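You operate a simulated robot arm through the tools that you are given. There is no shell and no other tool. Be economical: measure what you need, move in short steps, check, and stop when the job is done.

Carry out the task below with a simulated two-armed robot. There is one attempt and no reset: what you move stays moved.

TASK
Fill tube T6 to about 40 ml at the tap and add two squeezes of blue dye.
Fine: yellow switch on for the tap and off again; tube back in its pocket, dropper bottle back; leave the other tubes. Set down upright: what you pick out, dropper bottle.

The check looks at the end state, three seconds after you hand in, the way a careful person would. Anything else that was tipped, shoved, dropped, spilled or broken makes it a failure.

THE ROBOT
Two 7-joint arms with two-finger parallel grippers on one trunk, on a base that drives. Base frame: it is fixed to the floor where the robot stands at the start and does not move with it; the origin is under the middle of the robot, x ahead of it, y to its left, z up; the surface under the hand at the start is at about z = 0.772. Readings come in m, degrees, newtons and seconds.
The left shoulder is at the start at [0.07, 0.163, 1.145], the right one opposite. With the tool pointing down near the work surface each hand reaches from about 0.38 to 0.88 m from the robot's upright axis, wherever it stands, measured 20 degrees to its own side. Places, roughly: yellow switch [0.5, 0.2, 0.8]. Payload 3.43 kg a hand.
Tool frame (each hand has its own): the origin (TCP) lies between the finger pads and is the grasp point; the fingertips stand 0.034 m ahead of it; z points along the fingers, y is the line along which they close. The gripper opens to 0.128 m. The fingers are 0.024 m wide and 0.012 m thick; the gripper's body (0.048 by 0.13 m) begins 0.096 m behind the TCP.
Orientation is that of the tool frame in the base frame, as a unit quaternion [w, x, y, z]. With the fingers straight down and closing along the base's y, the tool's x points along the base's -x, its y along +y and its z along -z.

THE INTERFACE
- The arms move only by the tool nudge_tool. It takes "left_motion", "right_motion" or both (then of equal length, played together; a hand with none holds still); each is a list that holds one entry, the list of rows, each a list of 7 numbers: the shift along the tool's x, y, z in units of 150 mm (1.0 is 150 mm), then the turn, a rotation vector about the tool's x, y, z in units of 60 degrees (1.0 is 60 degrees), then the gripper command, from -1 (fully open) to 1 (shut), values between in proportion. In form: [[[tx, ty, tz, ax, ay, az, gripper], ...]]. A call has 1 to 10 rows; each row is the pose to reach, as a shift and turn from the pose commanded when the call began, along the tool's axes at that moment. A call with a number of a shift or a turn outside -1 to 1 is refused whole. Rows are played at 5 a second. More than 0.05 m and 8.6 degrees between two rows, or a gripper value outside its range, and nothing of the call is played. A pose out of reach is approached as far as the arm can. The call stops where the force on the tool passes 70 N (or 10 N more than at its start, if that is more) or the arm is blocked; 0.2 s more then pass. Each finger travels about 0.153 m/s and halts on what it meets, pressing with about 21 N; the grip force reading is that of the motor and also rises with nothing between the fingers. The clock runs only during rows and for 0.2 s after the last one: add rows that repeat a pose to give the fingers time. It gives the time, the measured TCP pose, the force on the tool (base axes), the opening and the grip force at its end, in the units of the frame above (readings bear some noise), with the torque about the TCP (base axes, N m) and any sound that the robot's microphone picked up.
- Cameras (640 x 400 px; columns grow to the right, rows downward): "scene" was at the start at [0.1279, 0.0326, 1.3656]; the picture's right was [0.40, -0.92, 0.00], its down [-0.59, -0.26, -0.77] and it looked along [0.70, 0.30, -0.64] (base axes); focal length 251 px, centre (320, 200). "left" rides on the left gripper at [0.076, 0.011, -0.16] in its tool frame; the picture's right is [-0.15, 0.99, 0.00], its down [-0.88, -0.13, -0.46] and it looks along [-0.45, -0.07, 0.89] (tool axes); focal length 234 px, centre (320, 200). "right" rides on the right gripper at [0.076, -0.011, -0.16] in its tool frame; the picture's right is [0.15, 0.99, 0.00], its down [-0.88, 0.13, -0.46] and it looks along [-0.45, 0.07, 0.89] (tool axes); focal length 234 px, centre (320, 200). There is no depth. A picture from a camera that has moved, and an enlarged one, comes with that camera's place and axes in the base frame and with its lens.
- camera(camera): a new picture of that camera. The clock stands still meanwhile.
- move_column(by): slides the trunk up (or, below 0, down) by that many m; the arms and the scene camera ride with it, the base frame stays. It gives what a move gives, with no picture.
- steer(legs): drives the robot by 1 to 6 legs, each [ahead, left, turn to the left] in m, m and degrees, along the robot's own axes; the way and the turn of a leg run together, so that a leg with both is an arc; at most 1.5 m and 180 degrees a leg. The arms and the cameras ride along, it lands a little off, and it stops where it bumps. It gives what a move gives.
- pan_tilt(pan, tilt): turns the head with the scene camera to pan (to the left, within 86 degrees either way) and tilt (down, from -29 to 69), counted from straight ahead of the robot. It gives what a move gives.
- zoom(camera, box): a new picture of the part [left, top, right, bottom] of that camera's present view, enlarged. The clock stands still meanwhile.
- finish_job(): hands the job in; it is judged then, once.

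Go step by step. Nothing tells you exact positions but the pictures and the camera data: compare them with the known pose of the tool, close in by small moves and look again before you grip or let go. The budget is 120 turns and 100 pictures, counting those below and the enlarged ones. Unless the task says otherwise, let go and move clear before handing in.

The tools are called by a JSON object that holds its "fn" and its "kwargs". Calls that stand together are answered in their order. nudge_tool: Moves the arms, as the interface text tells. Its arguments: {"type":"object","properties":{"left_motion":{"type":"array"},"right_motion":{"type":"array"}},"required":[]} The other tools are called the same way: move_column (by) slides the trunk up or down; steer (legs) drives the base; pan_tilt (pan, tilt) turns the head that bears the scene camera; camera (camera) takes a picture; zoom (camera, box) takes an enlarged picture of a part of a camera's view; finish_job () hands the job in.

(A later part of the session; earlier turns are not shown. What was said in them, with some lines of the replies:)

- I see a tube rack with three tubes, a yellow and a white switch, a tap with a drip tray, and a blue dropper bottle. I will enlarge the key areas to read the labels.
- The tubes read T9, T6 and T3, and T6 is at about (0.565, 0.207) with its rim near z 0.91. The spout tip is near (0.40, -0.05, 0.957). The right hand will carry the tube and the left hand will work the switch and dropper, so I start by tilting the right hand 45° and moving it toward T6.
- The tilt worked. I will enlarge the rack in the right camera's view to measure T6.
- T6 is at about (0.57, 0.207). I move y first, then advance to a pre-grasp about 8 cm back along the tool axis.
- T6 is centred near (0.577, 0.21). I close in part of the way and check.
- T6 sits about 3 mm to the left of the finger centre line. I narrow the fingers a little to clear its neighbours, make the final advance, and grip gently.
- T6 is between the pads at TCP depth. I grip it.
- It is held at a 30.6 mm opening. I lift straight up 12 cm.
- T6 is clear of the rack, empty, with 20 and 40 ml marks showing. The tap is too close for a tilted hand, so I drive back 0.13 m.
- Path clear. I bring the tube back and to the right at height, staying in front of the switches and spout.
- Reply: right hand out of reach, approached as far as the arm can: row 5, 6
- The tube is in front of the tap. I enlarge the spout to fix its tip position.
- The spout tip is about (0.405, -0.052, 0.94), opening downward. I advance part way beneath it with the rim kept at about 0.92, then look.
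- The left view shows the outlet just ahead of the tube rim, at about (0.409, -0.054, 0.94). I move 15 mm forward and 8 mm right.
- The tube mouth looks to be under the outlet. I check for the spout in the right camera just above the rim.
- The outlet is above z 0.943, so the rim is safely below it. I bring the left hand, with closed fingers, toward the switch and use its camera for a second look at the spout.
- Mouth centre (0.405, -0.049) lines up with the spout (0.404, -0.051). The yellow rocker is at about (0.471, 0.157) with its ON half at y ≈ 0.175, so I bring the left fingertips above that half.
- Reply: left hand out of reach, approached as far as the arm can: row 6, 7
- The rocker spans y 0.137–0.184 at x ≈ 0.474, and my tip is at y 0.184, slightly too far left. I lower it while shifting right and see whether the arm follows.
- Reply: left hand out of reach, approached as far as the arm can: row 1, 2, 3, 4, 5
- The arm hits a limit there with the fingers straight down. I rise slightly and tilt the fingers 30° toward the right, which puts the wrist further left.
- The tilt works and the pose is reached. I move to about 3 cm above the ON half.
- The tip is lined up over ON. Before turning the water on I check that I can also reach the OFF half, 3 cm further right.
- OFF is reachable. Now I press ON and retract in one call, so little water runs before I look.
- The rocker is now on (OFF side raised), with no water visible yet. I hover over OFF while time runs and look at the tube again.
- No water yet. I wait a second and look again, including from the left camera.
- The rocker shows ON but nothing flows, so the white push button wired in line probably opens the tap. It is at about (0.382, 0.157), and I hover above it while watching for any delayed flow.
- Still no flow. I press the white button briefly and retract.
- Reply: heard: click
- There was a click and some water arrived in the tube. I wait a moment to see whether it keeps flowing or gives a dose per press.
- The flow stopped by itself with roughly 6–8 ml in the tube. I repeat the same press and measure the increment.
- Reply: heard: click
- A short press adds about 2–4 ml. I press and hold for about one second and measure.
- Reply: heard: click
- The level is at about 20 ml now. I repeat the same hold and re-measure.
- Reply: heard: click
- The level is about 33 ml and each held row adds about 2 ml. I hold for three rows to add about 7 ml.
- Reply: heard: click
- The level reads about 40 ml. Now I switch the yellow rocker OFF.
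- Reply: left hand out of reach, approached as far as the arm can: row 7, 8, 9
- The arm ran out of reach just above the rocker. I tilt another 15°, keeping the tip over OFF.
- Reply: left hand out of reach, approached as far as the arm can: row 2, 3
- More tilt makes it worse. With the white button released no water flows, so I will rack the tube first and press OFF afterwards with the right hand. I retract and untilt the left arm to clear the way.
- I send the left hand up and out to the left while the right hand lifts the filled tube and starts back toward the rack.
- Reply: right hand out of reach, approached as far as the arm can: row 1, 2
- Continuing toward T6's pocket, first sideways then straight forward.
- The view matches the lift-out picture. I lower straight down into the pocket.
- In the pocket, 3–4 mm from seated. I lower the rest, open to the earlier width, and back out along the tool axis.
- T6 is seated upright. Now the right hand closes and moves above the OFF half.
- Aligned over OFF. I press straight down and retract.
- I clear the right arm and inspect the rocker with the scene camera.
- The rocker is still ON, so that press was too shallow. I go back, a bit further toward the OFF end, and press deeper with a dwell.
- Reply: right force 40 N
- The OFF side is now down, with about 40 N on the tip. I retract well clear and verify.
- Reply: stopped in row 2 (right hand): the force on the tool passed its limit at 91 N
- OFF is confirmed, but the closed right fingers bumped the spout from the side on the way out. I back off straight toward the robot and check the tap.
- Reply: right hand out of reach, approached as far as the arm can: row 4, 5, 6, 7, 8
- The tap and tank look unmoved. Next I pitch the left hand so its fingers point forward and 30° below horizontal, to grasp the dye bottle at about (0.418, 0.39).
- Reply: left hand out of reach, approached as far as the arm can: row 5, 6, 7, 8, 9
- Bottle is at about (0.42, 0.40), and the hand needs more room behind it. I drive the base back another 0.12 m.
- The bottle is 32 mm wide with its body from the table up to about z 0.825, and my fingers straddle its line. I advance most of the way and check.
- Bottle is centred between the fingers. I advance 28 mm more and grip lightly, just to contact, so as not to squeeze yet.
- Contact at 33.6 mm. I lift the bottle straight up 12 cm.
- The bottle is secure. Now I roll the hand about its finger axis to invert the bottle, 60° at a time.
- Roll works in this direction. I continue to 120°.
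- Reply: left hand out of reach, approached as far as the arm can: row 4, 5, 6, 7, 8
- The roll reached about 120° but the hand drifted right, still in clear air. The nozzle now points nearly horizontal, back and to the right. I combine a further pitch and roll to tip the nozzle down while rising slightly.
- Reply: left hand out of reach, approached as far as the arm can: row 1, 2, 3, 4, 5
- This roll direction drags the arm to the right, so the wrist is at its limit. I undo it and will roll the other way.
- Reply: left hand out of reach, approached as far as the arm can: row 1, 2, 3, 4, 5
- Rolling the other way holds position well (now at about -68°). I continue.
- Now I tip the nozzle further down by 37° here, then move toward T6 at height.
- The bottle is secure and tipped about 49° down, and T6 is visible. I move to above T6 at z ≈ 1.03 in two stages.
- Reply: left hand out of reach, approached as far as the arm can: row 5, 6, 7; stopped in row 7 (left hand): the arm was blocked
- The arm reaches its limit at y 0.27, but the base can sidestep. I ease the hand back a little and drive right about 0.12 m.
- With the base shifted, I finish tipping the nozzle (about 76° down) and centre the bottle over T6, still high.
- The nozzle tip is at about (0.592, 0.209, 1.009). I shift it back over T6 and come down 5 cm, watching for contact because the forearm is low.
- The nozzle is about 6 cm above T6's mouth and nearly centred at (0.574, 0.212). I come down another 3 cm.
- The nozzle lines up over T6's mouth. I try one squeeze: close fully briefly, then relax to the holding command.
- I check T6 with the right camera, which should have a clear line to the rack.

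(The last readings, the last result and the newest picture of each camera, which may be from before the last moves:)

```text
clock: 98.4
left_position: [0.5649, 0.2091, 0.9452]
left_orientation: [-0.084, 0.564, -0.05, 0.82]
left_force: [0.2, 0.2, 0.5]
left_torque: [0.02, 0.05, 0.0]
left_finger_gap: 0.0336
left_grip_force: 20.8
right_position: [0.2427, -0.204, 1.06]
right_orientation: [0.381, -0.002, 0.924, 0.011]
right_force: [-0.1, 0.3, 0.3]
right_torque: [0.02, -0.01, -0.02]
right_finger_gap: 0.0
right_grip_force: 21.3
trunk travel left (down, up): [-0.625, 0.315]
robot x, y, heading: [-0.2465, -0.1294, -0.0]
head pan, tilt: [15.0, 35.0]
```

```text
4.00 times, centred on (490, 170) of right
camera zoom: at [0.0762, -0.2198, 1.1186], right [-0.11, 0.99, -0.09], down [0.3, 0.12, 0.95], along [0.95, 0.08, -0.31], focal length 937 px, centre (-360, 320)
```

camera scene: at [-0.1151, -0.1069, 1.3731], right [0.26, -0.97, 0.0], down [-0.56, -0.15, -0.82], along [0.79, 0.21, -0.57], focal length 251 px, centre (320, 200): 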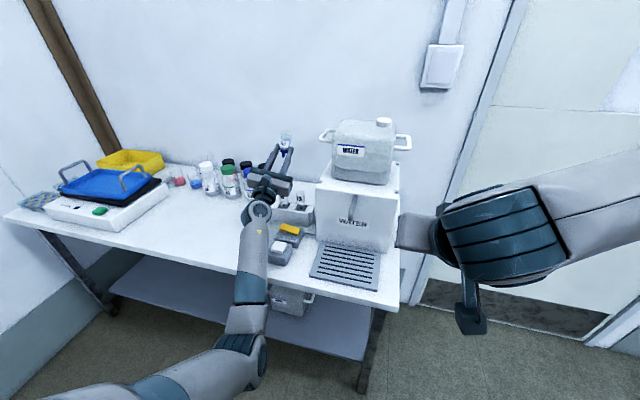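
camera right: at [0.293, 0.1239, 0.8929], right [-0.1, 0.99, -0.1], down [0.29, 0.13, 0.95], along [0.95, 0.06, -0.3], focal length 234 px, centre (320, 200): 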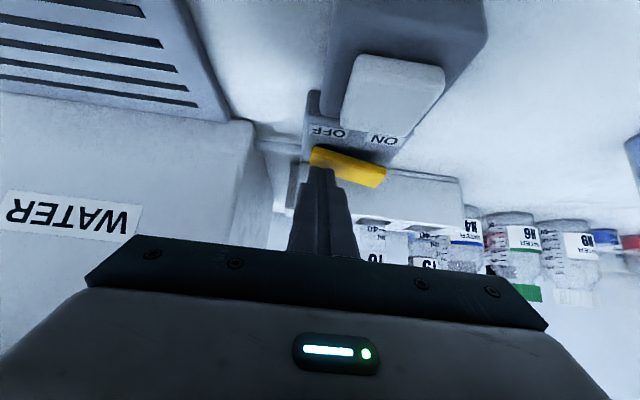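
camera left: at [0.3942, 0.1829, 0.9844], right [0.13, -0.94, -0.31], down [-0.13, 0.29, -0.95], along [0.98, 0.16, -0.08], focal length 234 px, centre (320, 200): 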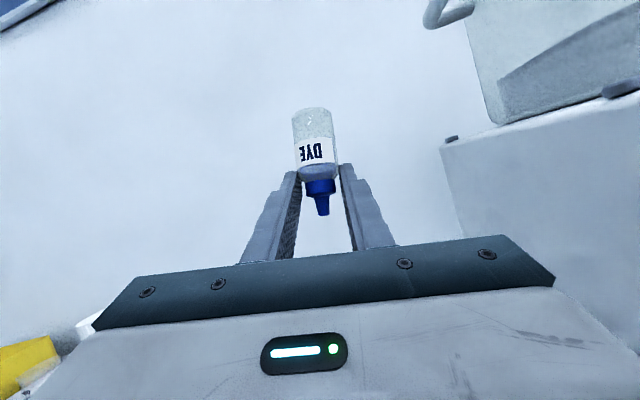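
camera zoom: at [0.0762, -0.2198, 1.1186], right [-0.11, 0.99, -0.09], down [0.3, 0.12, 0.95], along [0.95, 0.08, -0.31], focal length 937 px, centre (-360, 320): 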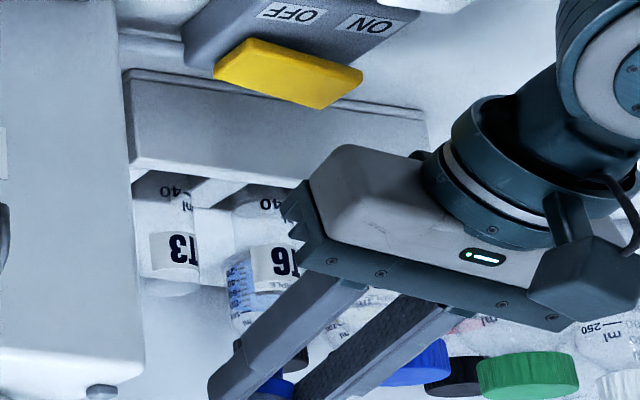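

T6's water still looks clear. The motor was already at full force, so nothing changed on closing. I relax the grip very slightly and read the force, so a following closure makes a real squeeze.

{"fn": "nudge_tool", "kwargs": {"left_motion": [[[0, 0, 0, 0, 0, 0, 0.49]]]}}

```text
clock: 98.8
left_position: [0.5654, 0.2089, 0.9459]
left_orientation: [-0.085, 0.564, -0.05, 0.82]
left_force: [0.1, -0.1, -0.7]
left_torque: [0.0, -0.01, 0.01]
left_finger_gap: 0.0338
left_grip_force: 11.6
right_position: [0.2431, -0.2048, 1.0584]
right_orientation: [0.38, -0.002, 0.925, 0.011]
right_force: [0.2, -0.6, 0.1]
right_torque: [0.0, 0.03, 0.02]
right_finger_gap: 0.0001
right_grip_force: 21.0
trunk travel left (down, up): [-0.625, 0.315]
robot x, y, heading: [-0.2525, -0.1318, -0.3]
head pan, tilt: [15.0, 35.0]
```

The force is proportional (11.6 N at 0.49). I relax to a light hold, then squeeze firmly once and return to the light hold.

{"fn": "nudge_tool", "kwargs": {"left_motion": [[[0, 0, 0, 0, 0, 0, 0.482], [0, 0, 0, 0, 0, 0, 0.482], [0, 0, 0, 0, 0, 0, 0.8], [0, 0, 0, 0, 0, 0, 0.8], [0, 0, 0, 0, 0, 0, 0.8], [0, 0, 0, 0, 0, 0, 0.482], [0, 0, 0, 0, 0, 0, 0.482]]]}}

{"fn": "zoom", "kwargs": {"camera": "right", "box": [445, 140, 525, 207]}}

```text
clock: 100.4
left_position: [0.5653, 0.2095, 0.9454]
left_orientation: [-0.084, 0.564, -0.051, 0.82]
left_force: [-0.5, 0.1, -0.6]
left_torque: [0.0, -0.02, -0.01]
left_finger_gap: 0.0342
left_grip_force: 1.0
right_position: [0.2434, -0.204, 1.0589]
right_orientation: [0.381, -0.002, 0.924, 0.01]
right_force: [0.4, -0.2, -0.1]
right_torque: [-0.01, 0.02, 0.03]
right_finger_gap: 0.0
right_grip_force: 20.8
trunk travel left (down, up): [-0.625, 0.315]
robot x, y, heading: [-0.2511, -0.1323, -0.0]
head pan, tilt: [15.0, 35.0]
```

```text
5.97 times, centred on (485, 174) of right
camera zoom: at [0.0762, -0.2198, 1.1186], right [-0.11, 0.99, -0.09], down [0.3, 0.12, 0.95], along [0.95, 0.08, -0.31], focal length 1398 px, centre (-665, 358)
```

zoom: 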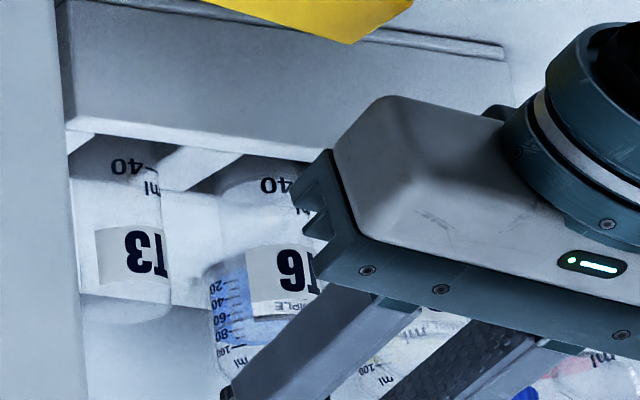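

The light hold is only 1 N, so I firm it up to about 12 N and lift the hand 14 cm to view T6's contents properly.

{"fn": "nudge_tool", "kwargs": {"left_motion": [[[0, 0, 0, 0, 0, 0, 0.49], [0.1, -0.02, 0.04, 0, 0, 0, 0.49], [0.22, -0.043, 0.086, 0, 0, 0, 0.49], [0.35, -0.068, 0.137, 0, 0, 0, 0.49], [0.5, -0.096, 0.196, 0, 0, 0, 0.49], [0.65, -0.125, 0.254, 0, 0, 0, 0.49], [0.78, -0.15, 0.305, 0, 0, 0, 0.49], [0.856, -0.165, 0.335, 0, 0, 0, 0.49]]]}}

{"fn": "zoom", "kwargs": {"camera": "scene", "box": [240, 120, 352, 220]}}

```text
clock: 102.2
left_position: [0.5644, 0.2082, 1.0854]
left_orientation: [-0.084, 0.565, -0.05, 0.82]
left_force: [1.0, -0.1, 0.0]
left_torque: [0.02, 0.04, 0.01]
left_finger_gap: 0.0343
left_grip_force: 0.6
right_position: [0.2417, -0.2044, 1.0586]
right_orientation: [0.381, -0.002, 0.924, 0.011]
right_force: [0.5, -0.2, 0.4]
right_torque: [-0.01, 0.03, -0.02]
right_finger_gap: 0.0002
right_grip_force: 21.0
trunk travel left (down, up): [-0.625, 0.315]
robot x, y, heading: [-0.2502, -0.1309, -0.4]
head pan, tilt: [15.0, 35.0]
```

```text
4.00 times, centred on (296, 170) of scene
camera zoom: at [-0.1152, -0.1068, 1.3732], right [0.26, -0.97, 0.0], down [-0.55, -0.15, -0.82], along [0.79, 0.21, -0.57], focal length 1005 px, centre (416, 320)
```

zoom: 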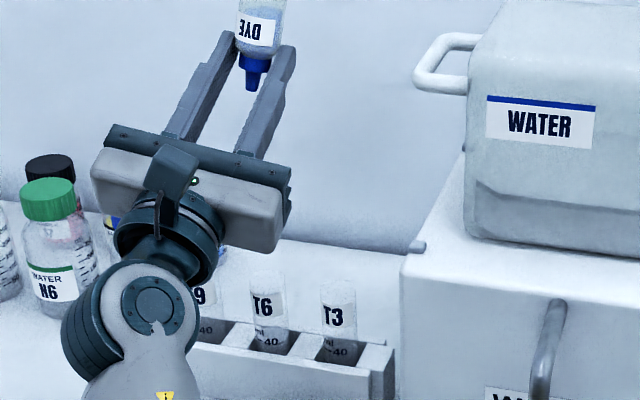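

{"fn": "zoom", "kwargs": {"camera": "scene", "box": [292, 182, 332, 214]}}

```text
12.50 times, centred on (312, 198) of scene
camera zoom: at [-0.1152, -0.1068, 1.3732], right [0.26, -0.97, 0.0], down [-0.55, -0.15, -0.82], along [0.79, 0.21, -0.57], focal length 3141 px, centre (420, 225)
```

zoom: 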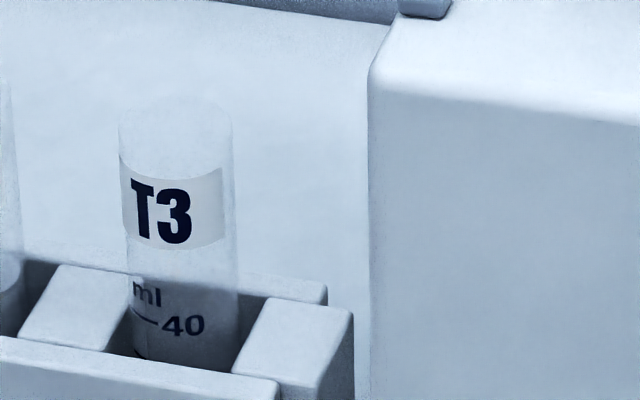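

{"fn": "zoom", "kwargs": {"camera": "scene", "box": [264, 182, 304, 214]}}

```text
12.50 times, centred on (284, 198) of scene
camera zoom: at [-0.1152, -0.1068, 1.3732], right [0.26, -0.97, 0.0], down [-0.55, -0.15, -0.82], along [0.79, 0.21, -0.57], focal length 3141 px, centre (770, 225)
```

zoom: 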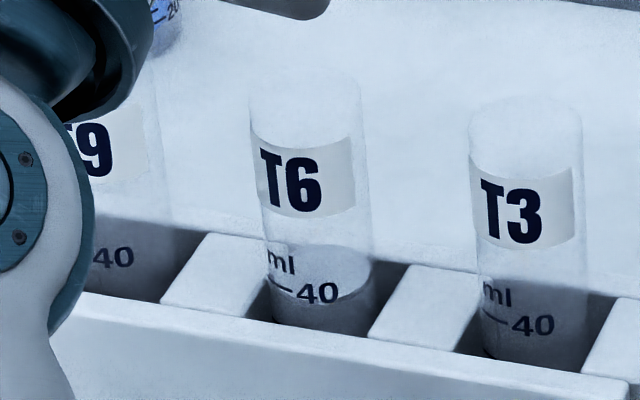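

T6 holds clear water right at the 40 mark and no dye has come out, with no drops visible on the rack. I tighten the grip and go back down closer to the mouth (nozzle about 1 cm above the rim) for a longer, clean squeeze.

{"fn": "nudge_tool", "kwargs": {"left_motion": [[[0, 0, 0, 0, 0, 0, 0.52], [-0.15, 0.03, -0.06, 0, 0, 0, 0.52], [-0.3, 0.055, -0.117, 0, 0, 0, 0.52], [-0.45, 0.083, -0.176, 0, 0, 0, 0.52], [-0.6, 0.11, -0.235, 0, 0, 0, 0.52], [-0.74, 0.135, -0.289, 0, 0, 0, 0.52], [-0.86, 0.158, -0.336, 0, 0, 0, 0.52], [-0.93, 0.171, -0.363, 0, 0, 0, 0.52], [-0.98, 0.18, -0.383, 0, 0, 0, 0.52]]]}}

{"fn": "zoom", "kwargs": {"camera": "scene", "box": [254, 155, 314, 200]}}

```text
clock: 104.2
left_position: [0.5659, 0.2117, 0.9252]
left_orientation: [-0.084, 0.564, -0.05, 0.82]
left_force: [-1.0, -0.2, 0.0]
left_torque: [0.01, 0.03, 0.01]
left_finger_gap: 0.0336
left_grip_force: 20.6
right_position: [0.2426, -0.2045, 1.0589]
right_orientation: [0.381, -0.001, 0.925, 0.01]
right_force: [0.4, -0.5, -0.2]
right_torque: [0.03, -0.02, -0.04]
right_finger_gap: 0.0
right_grip_force: 20.6
trunk travel left (down, up): [-0.625, 0.315]
robot x, y, heading: [-0.2482, -0.1284, -0.2]
head pan, tilt: [15.0, 35.0]
```

```text
8.89 times, centred on (284, 178) of scene
camera zoom: at [-0.1151, -0.1064, 1.3732], right [0.26, -0.97, 0.0], down [-0.55, -0.15, -0.82], along [0.79, 0.21, -0.57], focal length 2233 px, centre (640, 400)
```

zoom: 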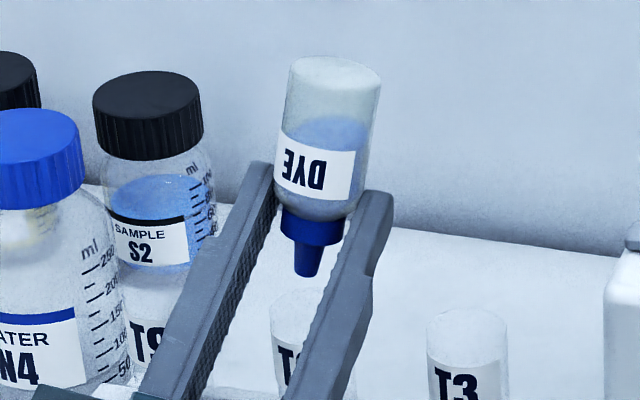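

Nozzle is right over T6's mouth, about 1 cm above it. I relax, then squeeze fully for one second, then relax.

{"fn": "nudge_tool", "kwargs": {"left_motion": [[[0, 0, 0, 0, 0, 0, 0.485], [0, 0, 0, 0, 0, 0, 0.485], [0, 0, 0, 0, 0, 0, 1], [0, 0, 0, 0, 0, 0, 1], [0, 0, 0, 0, 0, 0, 1], [0, 0, 0, 0, 0, 0, 1], [0, 0, 0, 0, 0, 0, 1], [0, 0, 0, 0, 0, 0, 0.485]]]}}

{"fn": "zoom", "kwargs": {"camera": "right", "box": [445, 140, 525, 207]}}

```text
clock: 106.0
left_position: [0.5657, 0.212, 0.9256]
left_orientation: [-0.084, 0.564, -0.05, 0.82]
left_force: [-0.5, 0.9, 0.2]
left_torque: [0.02, -0.01, 0.01]
left_finger_gap: 0.0338
left_grip_force: 11.7
right_position: [0.2413, -0.2037, 1.0598]
right_orientation: [0.381, -0.002, 0.924, 0.011]
right_force: [-0.2, 0.7, 0.1]
right_torque: [-0.03, -0.02, -0.03]
right_finger_gap: 0.0
right_grip_force: 21.1
trunk travel left (down, up): [-0.625, 0.315]
robot x, y, heading: [-0.2512, -0.1254, -0.3]
head pan, tilt: [15.0, 35.0]
```

```text
5.97 times, centred on (485, 174) of right
camera zoom: at [0.0762, -0.2198, 1.1186], right [-0.11, 0.99, -0.09], down [0.3, 0.12, 0.95], along [0.95, 0.08, -0.31], focal length 1398 px, centre (-665, 358)
```

zoom: 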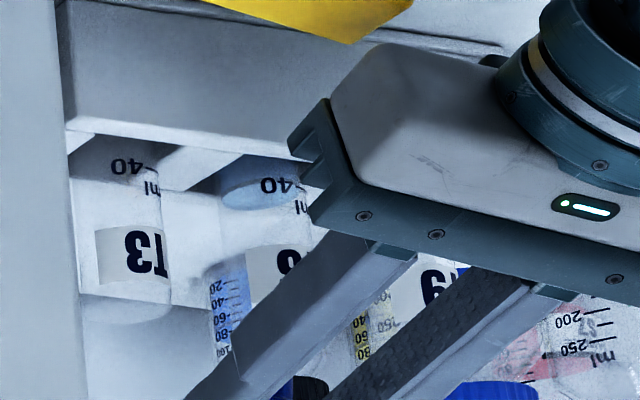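

T6's water has turned blue. Before the second squeeze I compare the bottle's level with the earlier picture, to be sure how many squeezes have gone in.

{"fn": "zoom", "kwargs": {"camera": "scene", "box": [254, 155, 314, 200]}}

```text
8.89 times, centred on (284, 178) of scene
camera zoom: at [-0.1151, -0.1068, 1.3732], right [0.26, -0.97, 0.0], down [-0.55, -0.15, -0.82], along [0.79, 0.21, -0.57], focal length 2233 px, centre (640, 400)
```

zoom: 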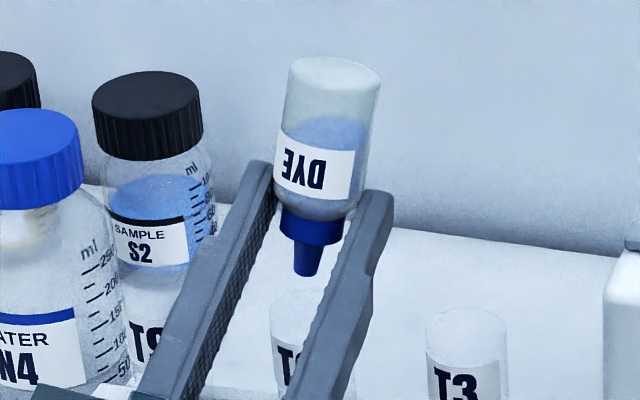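

The visible level does not tell. One squeeze has registered, so I do the second, with a fuller relax beforehand so it counts as a separate squeeze.

{"fn": "nudge_tool", "kwargs": {"left_motion": [[[0, 0, 0, 0, 0, 0, 0.482], [0, 0, 0, 0, 0, 0, 0.482], [0, 0, 0, 0, 0, 0, 1], [0, 0, 0, 0, 0, 0, 1], [0, 0, 0, 0, 0, 0, 1], [0, 0, 0, 0, 0, 0, 1], [0, 0, 0, 0, 0, 0, 1]]]}}

{"fn": "zoom", "kwargs": {"camera": "right", "box": [445, 140, 525, 207]}}

```text
clock: 107.6
left_position: [0.5657, 0.2113, 0.9252]
left_orientation: [-0.084, 0.564, -0.05, 0.82]
left_force: [-0.1, 0.7, 0.4]
left_torque: [0.02, 0.02, -0.01]
left_finger_gap: 0.0333
left_grip_force: 21.0
right_position: [0.2415, -0.2035, 1.0601]
right_orientation: [0.381, -0.001, 0.925, 0.01]
right_force: [0.0, -0.2, 0.0]
right_torque: [0.04, 0.0, 0.0]
right_finger_gap: 0.0001
right_grip_force: 20.9
trunk travel left (down, up): [-0.625, 0.315]
robot x, y, heading: [-0.2508, -0.1285, -0.2]
head pan, tilt: [15.0, 35.0]
```

```text
5.97 times, centred on (485, 174) of right
camera zoom: at [0.0762, -0.2198, 1.1186], right [-0.11, 0.99, -0.09], down [0.3, 0.12, 0.95], along [0.95, 0.08, -0.31], focal length 1398 px, centre (-665, 358)
```

zoom: 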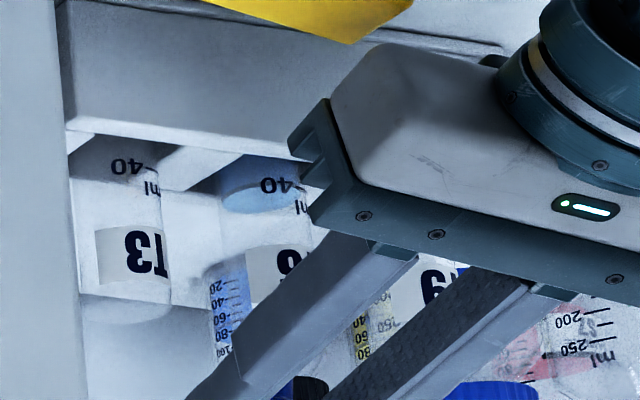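

The tint deepened slightly, so two squeezes are in. Now I hold the bottle firmly, lift it straight up and draw back, then sidestep the base left to its original line.

{"fn": "nudge_tool", "kwargs": {"left_motion": [[[0.12, -0.024, 0.047, 0, 0, 0, 1], [0.25, -0.048, 0.098, 0, 0, 0, 1], [0.38, -0.073, 0.149, 0, 0, 0, 1], [0.5, -0.097, 0.196, 0, 0, 0, 1], [0.611, -0.118, 0.239, 0, 0, 0, 1], [0.7, -0.138, 0.0, 0, 0, 0, 1], [0.8, -0.16, -0.25, 0, 0, 0, 1], [0.891, -0.181, -0.507, 0, 0, 0, 1]]]}}

{"fn": "steer", "kwargs": {"legs": [[0, 0.13, 0]]}}

```text
clock: 109.4
left_position: [0.4425, 0.2133, 1.0247]
left_orientation: [-0.085, 0.564, -0.049, 0.82]
left_force: [-0.3, 0.1, -0.5]
left_torque: [0.0, 0.01, 0.01]
left_finger_gap: 0.0335
left_grip_force: 21.3
right_position: [0.2419, -0.204, 1.0586]
right_orientation: [0.382, -0.002, 0.924, 0.01]
right_force: [0.3, -0.5, 0.0]
right_torque: [0.02, 0.0, 0.0]
right_finger_gap: 0.0003
right_grip_force: 21.7
trunk travel left (down, up): [-0.625, 0.315]
robot x, y, heading: [-0.2504, -0.1242, 0.2]
head pan, tilt: [15.0, 35.0]
```

```text
clock: 110.7
left_position: [0.4466, 0.3402, 1.024]
left_orientation: [-0.083, 0.563, -0.051, 0.821]
left_force: [-1.1, -0.5, -0.5]
left_torque: [0.01, -0.01, -0.02]
left_finger_gap: 0.0331
left_grip_force: 20.8
right_position: [0.2423, -0.0753, 1.0583]
right_orientation: [0.381, -0.001, 0.925, 0.01]
right_force: [-0.6, 0.2, -0.6]
right_torque: [-0.01, -0.01, 0.03]
right_finger_gap: 0.0
right_grip_force: 20.8
trunk travel left (down, up): [-0.625, 0.315]
robot x, y, heading: [-0.249, 0.0026, -0.2]
head pan, tilt: [15.0, 35.0]
```

Now I turn the bottle back upright in three equal steps about one axis.

{"fn": "nudge_tool", "kwargs": {"left_motion": [[[0, -0.05, -0.02, -0.051, 0.006, 0.106, 1], [0, -0.1, -0.04, -0.102, 0.011, 0.213, 1], [-0.005, -0.15, -0.06, -0.152, 0.017, 0.319, 1], [-0.007, -0.2, -0.08, -0.203, 0.023, 0.426, 1], [-0.009, -0.25, -0.1, -0.254, 0.028, 0.532, 1], [-0.01, -0.3, -0.12, -0.305, 0.034, 0.638, 1], [-0.012, -0.36, -0.14, -0.355, 0.039, 0.745, 1], [-0.014, -0.407, -0.164, -0.406, 0.045, 0.851, 1]]]}}

{"fn": "nudge_tool", "kwargs": {"left_motion": [[[0, 0, 0, -0.051, 0.006, 0.106, 1], [0, 0, 0, -0.102, 0.011, 0.213, 1], [0, 0, 0, -0.152, 0.017, 0.319, 1], [0, 0, 0, -0.203, 0.023, 0.426, 1], [0, 0, 0, -0.254, 0.028, 0.532, 1], [0, 0, 0, -0.305, 0.034, 0.638, 1], [0, 0, 0, -0.355, 0.039, 0.745, 1], [0, 0, 0, -0.406, 0.045, 0.851, 1]]]}}

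```text
clock: 112.5
left_position: [0.4196, 0.4004, 1.0225]
left_orientation: [-0.307, 0.473, -0.456, 0.688]
left_force: [0.3, -0.7, -0.3]
left_torque: [0.01, -0.01, -0.03]
left_finger_gap: 0.0333
left_grip_force: 20.8
right_position: [0.2417, -0.0764, 1.0578]
right_orientation: [0.381, 0.0, 0.925, 0.009]
right_force: [-0.8, -0.1, 0.5]
right_torque: [0.03, 0.01, 0.02]
right_finger_gap: 0.0002
right_grip_force: 20.3
trunk travel left (down, up): [-0.625, 0.315]
robot x, y, heading: [-0.2473, 0.0027, -0.4]
head pan, tilt: [15.0, 35.0]
```

```text
clock: 114.3
left_position: [0.418, 0.4015, 1.0255]
left_orientation: [0.46, -0.268, 0.751, -0.392]
left_force: [0.4, -0.1, -0.3]
left_torque: [-0.01, 0.0, 0.02]
left_finger_gap: 0.0335
left_grip_force: 20.7
right_position: [0.2427, -0.0765, 1.0585]
right_orientation: [0.381, -0.001, 0.925, 0.01]
right_force: [-0.5, 0.2, 0.5]
right_torque: [0.05, 0.02, 0.01]
right_finger_gap: 0.0001
right_grip_force: 20.9
trunk travel left (down, up): [-0.625, 0.315]
robot x, y, heading: [-0.2514, 0.0028, -0.4]
head pan, tilt: [15.0, 35.0]
```

{"fn": "nudge_tool", "kwargs": {"left_motion": [[[0, 0, 0, -0.051, 0.006, 0.106, 1], [0, 0, 0, -0.102, 0.011, 0.213, 1], [0, 0, 0, -0.152, 0.017, 0.319, 1], [0, 0, 0, -0.203, 0.023, 0.426, 1], [0, 0, 0, -0.254, 0.028, 0.532, 1], [0, 0, 0, -0.305, 0.034, 0.638, 1], [0, 0, 0, -0.355, 0.039, 0.745, 1], [0, 0, 0, -0.408, 0.045, 0.851, 1], [0, 0, 0, -0.408, 0.045, 0.851, 1]]]}}

{"fn": "camera", "kwargs": {"camera": "left"}}

```text
clock: 116.3
left_position: [0.4187, 0.4007, 1.0249]
left_orientation: [0.499, 0.001, 0.867, -0.002]
left_force: [-0.1, 0.0, 0.0]
left_torque: [-0.01, -0.01, 0.0]
left_finger_gap: 0.0333
left_grip_force: 21.1
right_position: [0.2427, -0.0759, 1.0582]
right_orientation: [0.381, 0.0, 0.924, 0.009]
right_force: [-0.9, 0.3, 0.5]
right_torque: [-0.01, -0.04, -0.01]
right_finger_gap: 0.0
right_grip_force: 20.6
trunk travel left (down, up): [-0.625, 0.315]
robot x, y, heading: [-0.2496, -0.0014, -0.2]
head pan, tilt: [15.0, 35.0]
```

```text
5 pictures are left
camera left: at [0.2427, 0.4121, 1.0381], right [0.07, 0.99, 0.12], down [0.05, -0.13, 0.99], along [1.0, -0.07, -0.06], focal length 234 px, centre (320, 200)
```

left: 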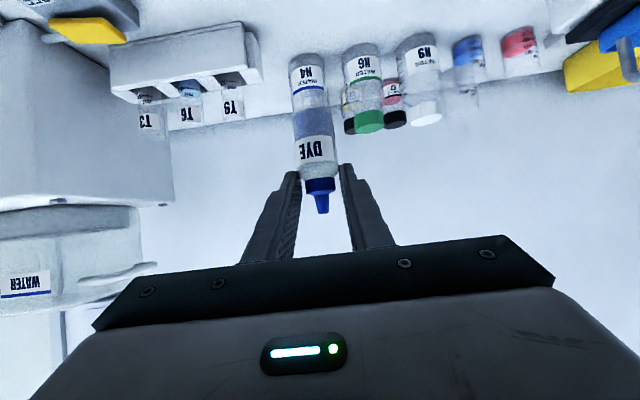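

The bottle is upright again and T6 shows blue. I estimate its base about 58 mm below the TCP now, because it slid in the grip. I lower it over its original spot.

{"fn": "nudge_tool", "kwargs": {"left_motion": [[[0.12, -0.005, 0.07, 0, 0, 0, 1], [0.24, -0.01, 0.14, 0, 0, 0, 1], [0.36, -0.01, 0.21, 0, 0, 0, 1], [0.48, -0.01, 0.28, 0, 0, 0, 1], [0.6, -0.01, 0.347, 0, 0, 0, 1], [0.72, -0.01, 0.416, 0, 0, 0, 1], [0.83, -0.01, 0.48, 0, 0, 0, 1], [0.94, -0.01, 0.543, 0, 0, 0, 1]]]}}

{"fn": "nudge_tool", "kwargs": {"left_motion": [[[0.029, 0, 0.017, 0, 0, 0, 1], [0.046, 0, 0.027, 0, 0, 0, 1], [0.058, 0, 0.033, 0, 0, 0, 1], [0.07, 0, 0.04, 0, 0, 0, 1], [0.081, 0, 0.047, 0, 0, 0, 1]]]}}

```text
clock: 118.1
left_position: [0.4177, 0.3987, 0.8588]
left_orientation: [0.499, 0.0, 0.867, -0.003]
left_force: [0.2, -0.2, -0.7]
left_torque: [-0.01, 0.0, -0.01]
left_finger_gap: 0.0336
left_grip_force: 21.2
right_position: [0.242, -0.0758, 1.0587]
right_orientation: [0.381, 0.0, 0.925, 0.009]
right_force: [0.1, 0.1, 0.2]
right_torque: [-0.02, -0.03, 0.0]
right_finger_gap: 0.0
right_grip_force: 20.9
trunk travel left (down, up): [-0.625, 0.315]
robot x, y, heading: [-0.2484, 0.0019, -0.1]
head pan, tilt: [15.0, 35.0]
```

```text
clock: 119.3
left_position: [0.4193, 0.397, 0.8469]
left_orientation: [0.499, -0.001, 0.866, -0.001]
left_force: [0.1, 0.5, -0.4]
left_torque: [0.03, 0.07, -0.06]
left_finger_gap: 0.0334
left_grip_force: 21.1
right_position: [0.2424, -0.0749, 1.0595]
right_orientation: [0.381, 0.0, 0.924, 0.01]
right_force: [-0.6, -1.0, -0.2]
right_torque: [0.02, -0.01, 0.01]
right_finger_gap: 0.0001
right_grip_force: 21.0
trunk travel left (down, up): [-0.625, 0.315]
robot x, y, heading: [-0.2497, 0.0016, -0.1]
head pan, tilt: [15.0, 35.0]
```

No contact yet at z 0.847. I continue down in small steps.

{"fn": "nudge_tool", "kwargs": {"left_motion": [[[0.017, 0, 0.01, 0, 0, 0, 1], [0.035, 0, 0.02, 0, 0, 0, 1], [0.052, 0, 0.03, 0, 0, 0, 1], [0.069, 0, 0.04, 0, 0, 0, 1]]]}}

{"fn": "zoom", "kwargs": {"camera": "scene", "box": [160, 150, 280, 225]}}

```text
clock: 120.3
left_position: [0.4185, 0.3994, 0.8351]
left_orientation: [0.499, -0.001, 0.867, -0.001]
left_force: [0.0, -0.1, -0.2]
left_torque: [-0.01, 0.03, 0.02]
left_finger_gap: 0.0332
left_grip_force: 21.5
right_position: [0.243, -0.0749, 1.0595]
right_orientation: [0.38, 0.0, 0.925, 0.01]
right_force: [-0.4, -0.7, -0.1]
right_torque: [0.02, -0.01, -0.02]
right_finger_gap: 0.0
right_grip_force: 20.9
trunk travel left (down, up): [-0.625, 0.315]
robot x, y, heading: [-0.2494, 0.0035, -0.1]
head pan, tilt: [15.0, 35.0]
```

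```text
5.33 times, centred on (220, 188) of scene
camera zoom: at [-0.1146, 0.023, 1.3732], right [0.25, -0.97, 0.0], down [-0.56, -0.15, -0.82], along [0.79, 0.21, -0.57], focal length 1340 px, centre (853, 267)
```

zoom: 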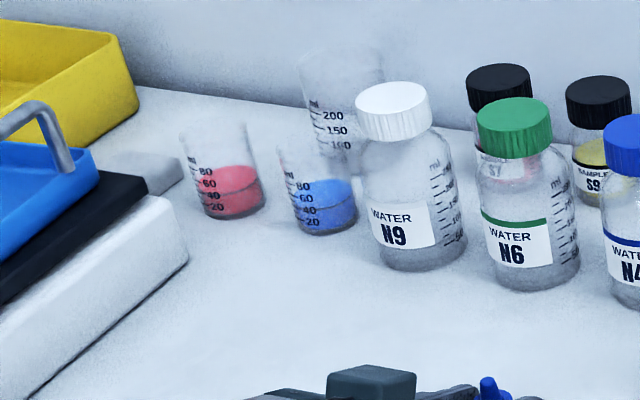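

Still no contact force. I continue in 3 mm steps, reading the force.

{"fn": "nudge_tool", "kwargs": {"left_motion": [[[0.01, 0, 0.006, 0, 0, 0, 1], [0.02, 0, 0.012, 0, 0, 0, 1], [0.029, 0, 0.017, 0, 0, 0, 1]]]}}

{"fn": "nudge_tool", "kwargs": {"left_motion": [[[0.006, 0, 0.003, 0, 0, 0, 1], [0.012, 0, 0.007, 0, 0, 0, 1], [0.017, 0, 0.01, 0, 0, 0, 1]]]}}

```text
clock: 121.1
left_position: [0.4182, 0.3982, 0.8306]
left_orientation: [0.501, -0.001, 0.866, -0.002]
left_force: [-0.3, 0.6, 4.5]
left_torque: [0.03, 0.02, -0.03]
left_finger_gap: 0.0333
left_grip_force: 21.2
right_position: [0.2419, -0.0762, 1.059]
right_orientation: [0.381, 0.0, 0.924, 0.01]
right_force: [-0.2, 0.1, -0.3]
right_torque: [-0.02, 0.0, -0.03]
right_finger_gap: 0.0
right_grip_force: 21.0
trunk travel left (down, up): [-0.625, 0.315]
robot x, y, heading: [-0.2482, 0.002, -0.4]
head pan, tilt: [15.0, 35.0]
```

```text
clock: 121.9
left_position: [0.4178, 0.3978, 0.8299]
left_orientation: [0.502, 0.0, 0.865, -0.001]
left_force: [2.4, 0.2, 16.9]
left_torque: [0.01, -0.15, -0.02]
left_finger_gap: 0.033
left_grip_force: 21.3
right_position: [0.2401, -0.0783, 1.0611]
right_orientation: [0.382, -0.001, 0.924, 0.011]
right_force: [0.5, -0.3, 0.1]
right_torque: [-0.03, -0.02, 0.02]
right_finger_gap: 0.0
right_grip_force: 21.3
trunk travel left (down, up): [-0.625, 0.315]
robot x, y, heading: [-0.2523, -0.0011, -0.3]
head pan, tilt: [15.0, 35.0]
```

It is seated, with contact at z 0.830. I ease off 1 mm, open slowly, and back away along the finger axis.

{"fn": "nudge_tool", "kwargs": {"left_motion": [[[-0.01, 0, -0.006, 0, 0, 0, 1], [-0.01, 0, -0.006, 0, 0, 0, 0.482], [-0.01, 0, -0.006, 0, 0, 0, 0.46], [-0.01, 0, -0.006, 0, 0, 0, 0.3], [-0.01, 0, -0.006, 0, 0, 0, 0], [-0.01, 0, -0.006, 0, 0, 0, -0.1], [-0.01, 0, -0.1, 0, 0, 0, -0.1], [-0.01, 0, -0.3, 0, 0, 0, -0.1], [-0.01, 0, -0.55, 0, 0, 0, -0.1], [-0.01, 0, -0.8, 0, 0, 0, -0.1]]]}}

{"fn": "camera", "kwargs": {"camera": "left"}}

```text
clock: 124.1
left_position: [0.3143, 0.3983, 0.8877]
left_orientation: [0.5, 0.0, 0.866, -0.002]
left_force: [0.2, 0.2, 0.4]
left_torque: [0.0, -0.01, 0.0]
left_finger_gap: 0.0703
left_grip_force: 0.0
right_position: [0.2424, -0.077, 1.0593]
right_orientation: [0.382, -0.001, 0.924, 0.01]
right_force: [-0.6, 1.3, 0.8]
right_torque: [0.01, -0.01, 0.02]
right_finger_gap: 0.0
right_grip_force: 20.8
trunk travel left (down, up): [-0.625, 0.315]
robot x, y, heading: [-0.2501, 0.0046, -0.2]
head pan, tilt: [15.0, 35.0]
```

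```text
3 pictures are left
camera left: at [0.1384, 0.409, 0.902], right [0.07, 0.99, 0.12], down [0.05, -0.13, 0.99], along [1.0, -0.07, -0.06], focal length 234 px, centre (320, 200)
```

left: 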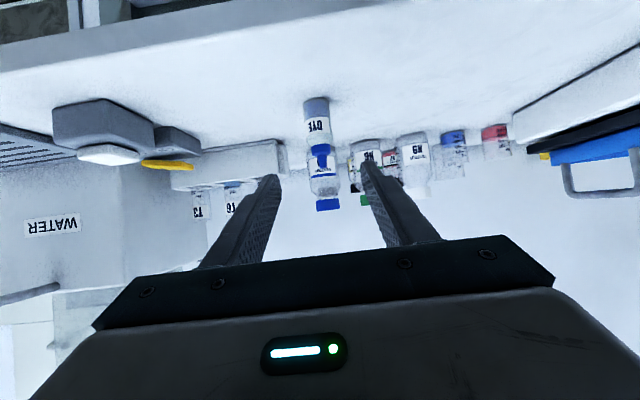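

The bottle stands upright in its place. I back the left hand off further and take a last overview.

{"fn": "nudge_tool", "kwargs": {"left_motion": [[[-0.1, 0.05, -0.15, 0, 0, 0, -0.1], [-0.25, 0.1, -0.3, 0, 0, 0, -0.1], [-0.4, 0.15, -0.4, 0, 0, 0, -0.1], [-0.55, 0.2, -0.5, 0, 0, 0, -0.1]]]}}

{"fn": "zoom", "kwargs": {"camera": "scene", "box": [200, 120, 400, 245]}}

```text
clock: 125.1
left_position: [0.2925, 0.4288, 0.9975]
left_orientation: [0.5, 0.0, 0.866, -0.003]
left_force: [-0.2, 0.3, -0.1]
left_torque: [0.02, -0.01, 0.01]
left_finger_gap: 0.0705
left_grip_force: 0.0
right_position: [0.2409, -0.078, 1.0598]
right_orientation: [0.382, 0.0, 0.924, 0.01]
right_force: [0.2, -0.5, -0.2]
right_torque: [0.01, -0.01, -0.01]
right_finger_gap: 0.0
right_grip_force: 21.4
trunk travel left (down, up): [-0.625, 0.315]
robot x, y, heading: [-0.2497, 0.0043, -0.3]
head pan, tilt: [15.0, 35.0]
```

```text
3.20 times, centred on (300, 182) of scene
camera zoom: at [-0.1156, 0.0218, 1.3732], right [0.25, -0.97, 0.0], down [-0.55, -0.14, -0.82], along [0.79, 0.21, -0.57], focal length 804 px, centre (384, 256)
```

zoom: 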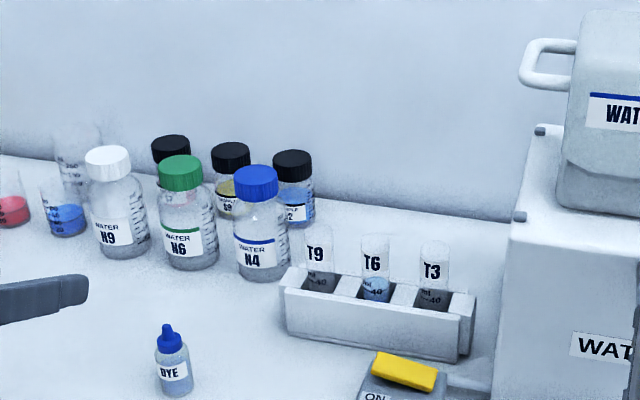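

Everything is in place: T6 is in its pocket with blue water at about 40 ml, the dye bottle stands upright, the yellow switch is OFF, and no spills show. I hand in.

{"fn": "finish_job", "kwargs": {}}

```text
The job is handed in.
```

I filled T6 to about 40 ml, added the blue dye, and put T6 back in its pocket. The dye bottle is back upright and the yellow switch is off, but the dye count may not be exactly two. I counted two squeezes. One re-tightening of the grip above the tube may have added another, and the pictures couldn't settle it.

Yellow alone gave no water, so I also pressed the white button beside it to fill the tube. The right fingers bumped the tap's spout once; nothing looked moved afterwards.
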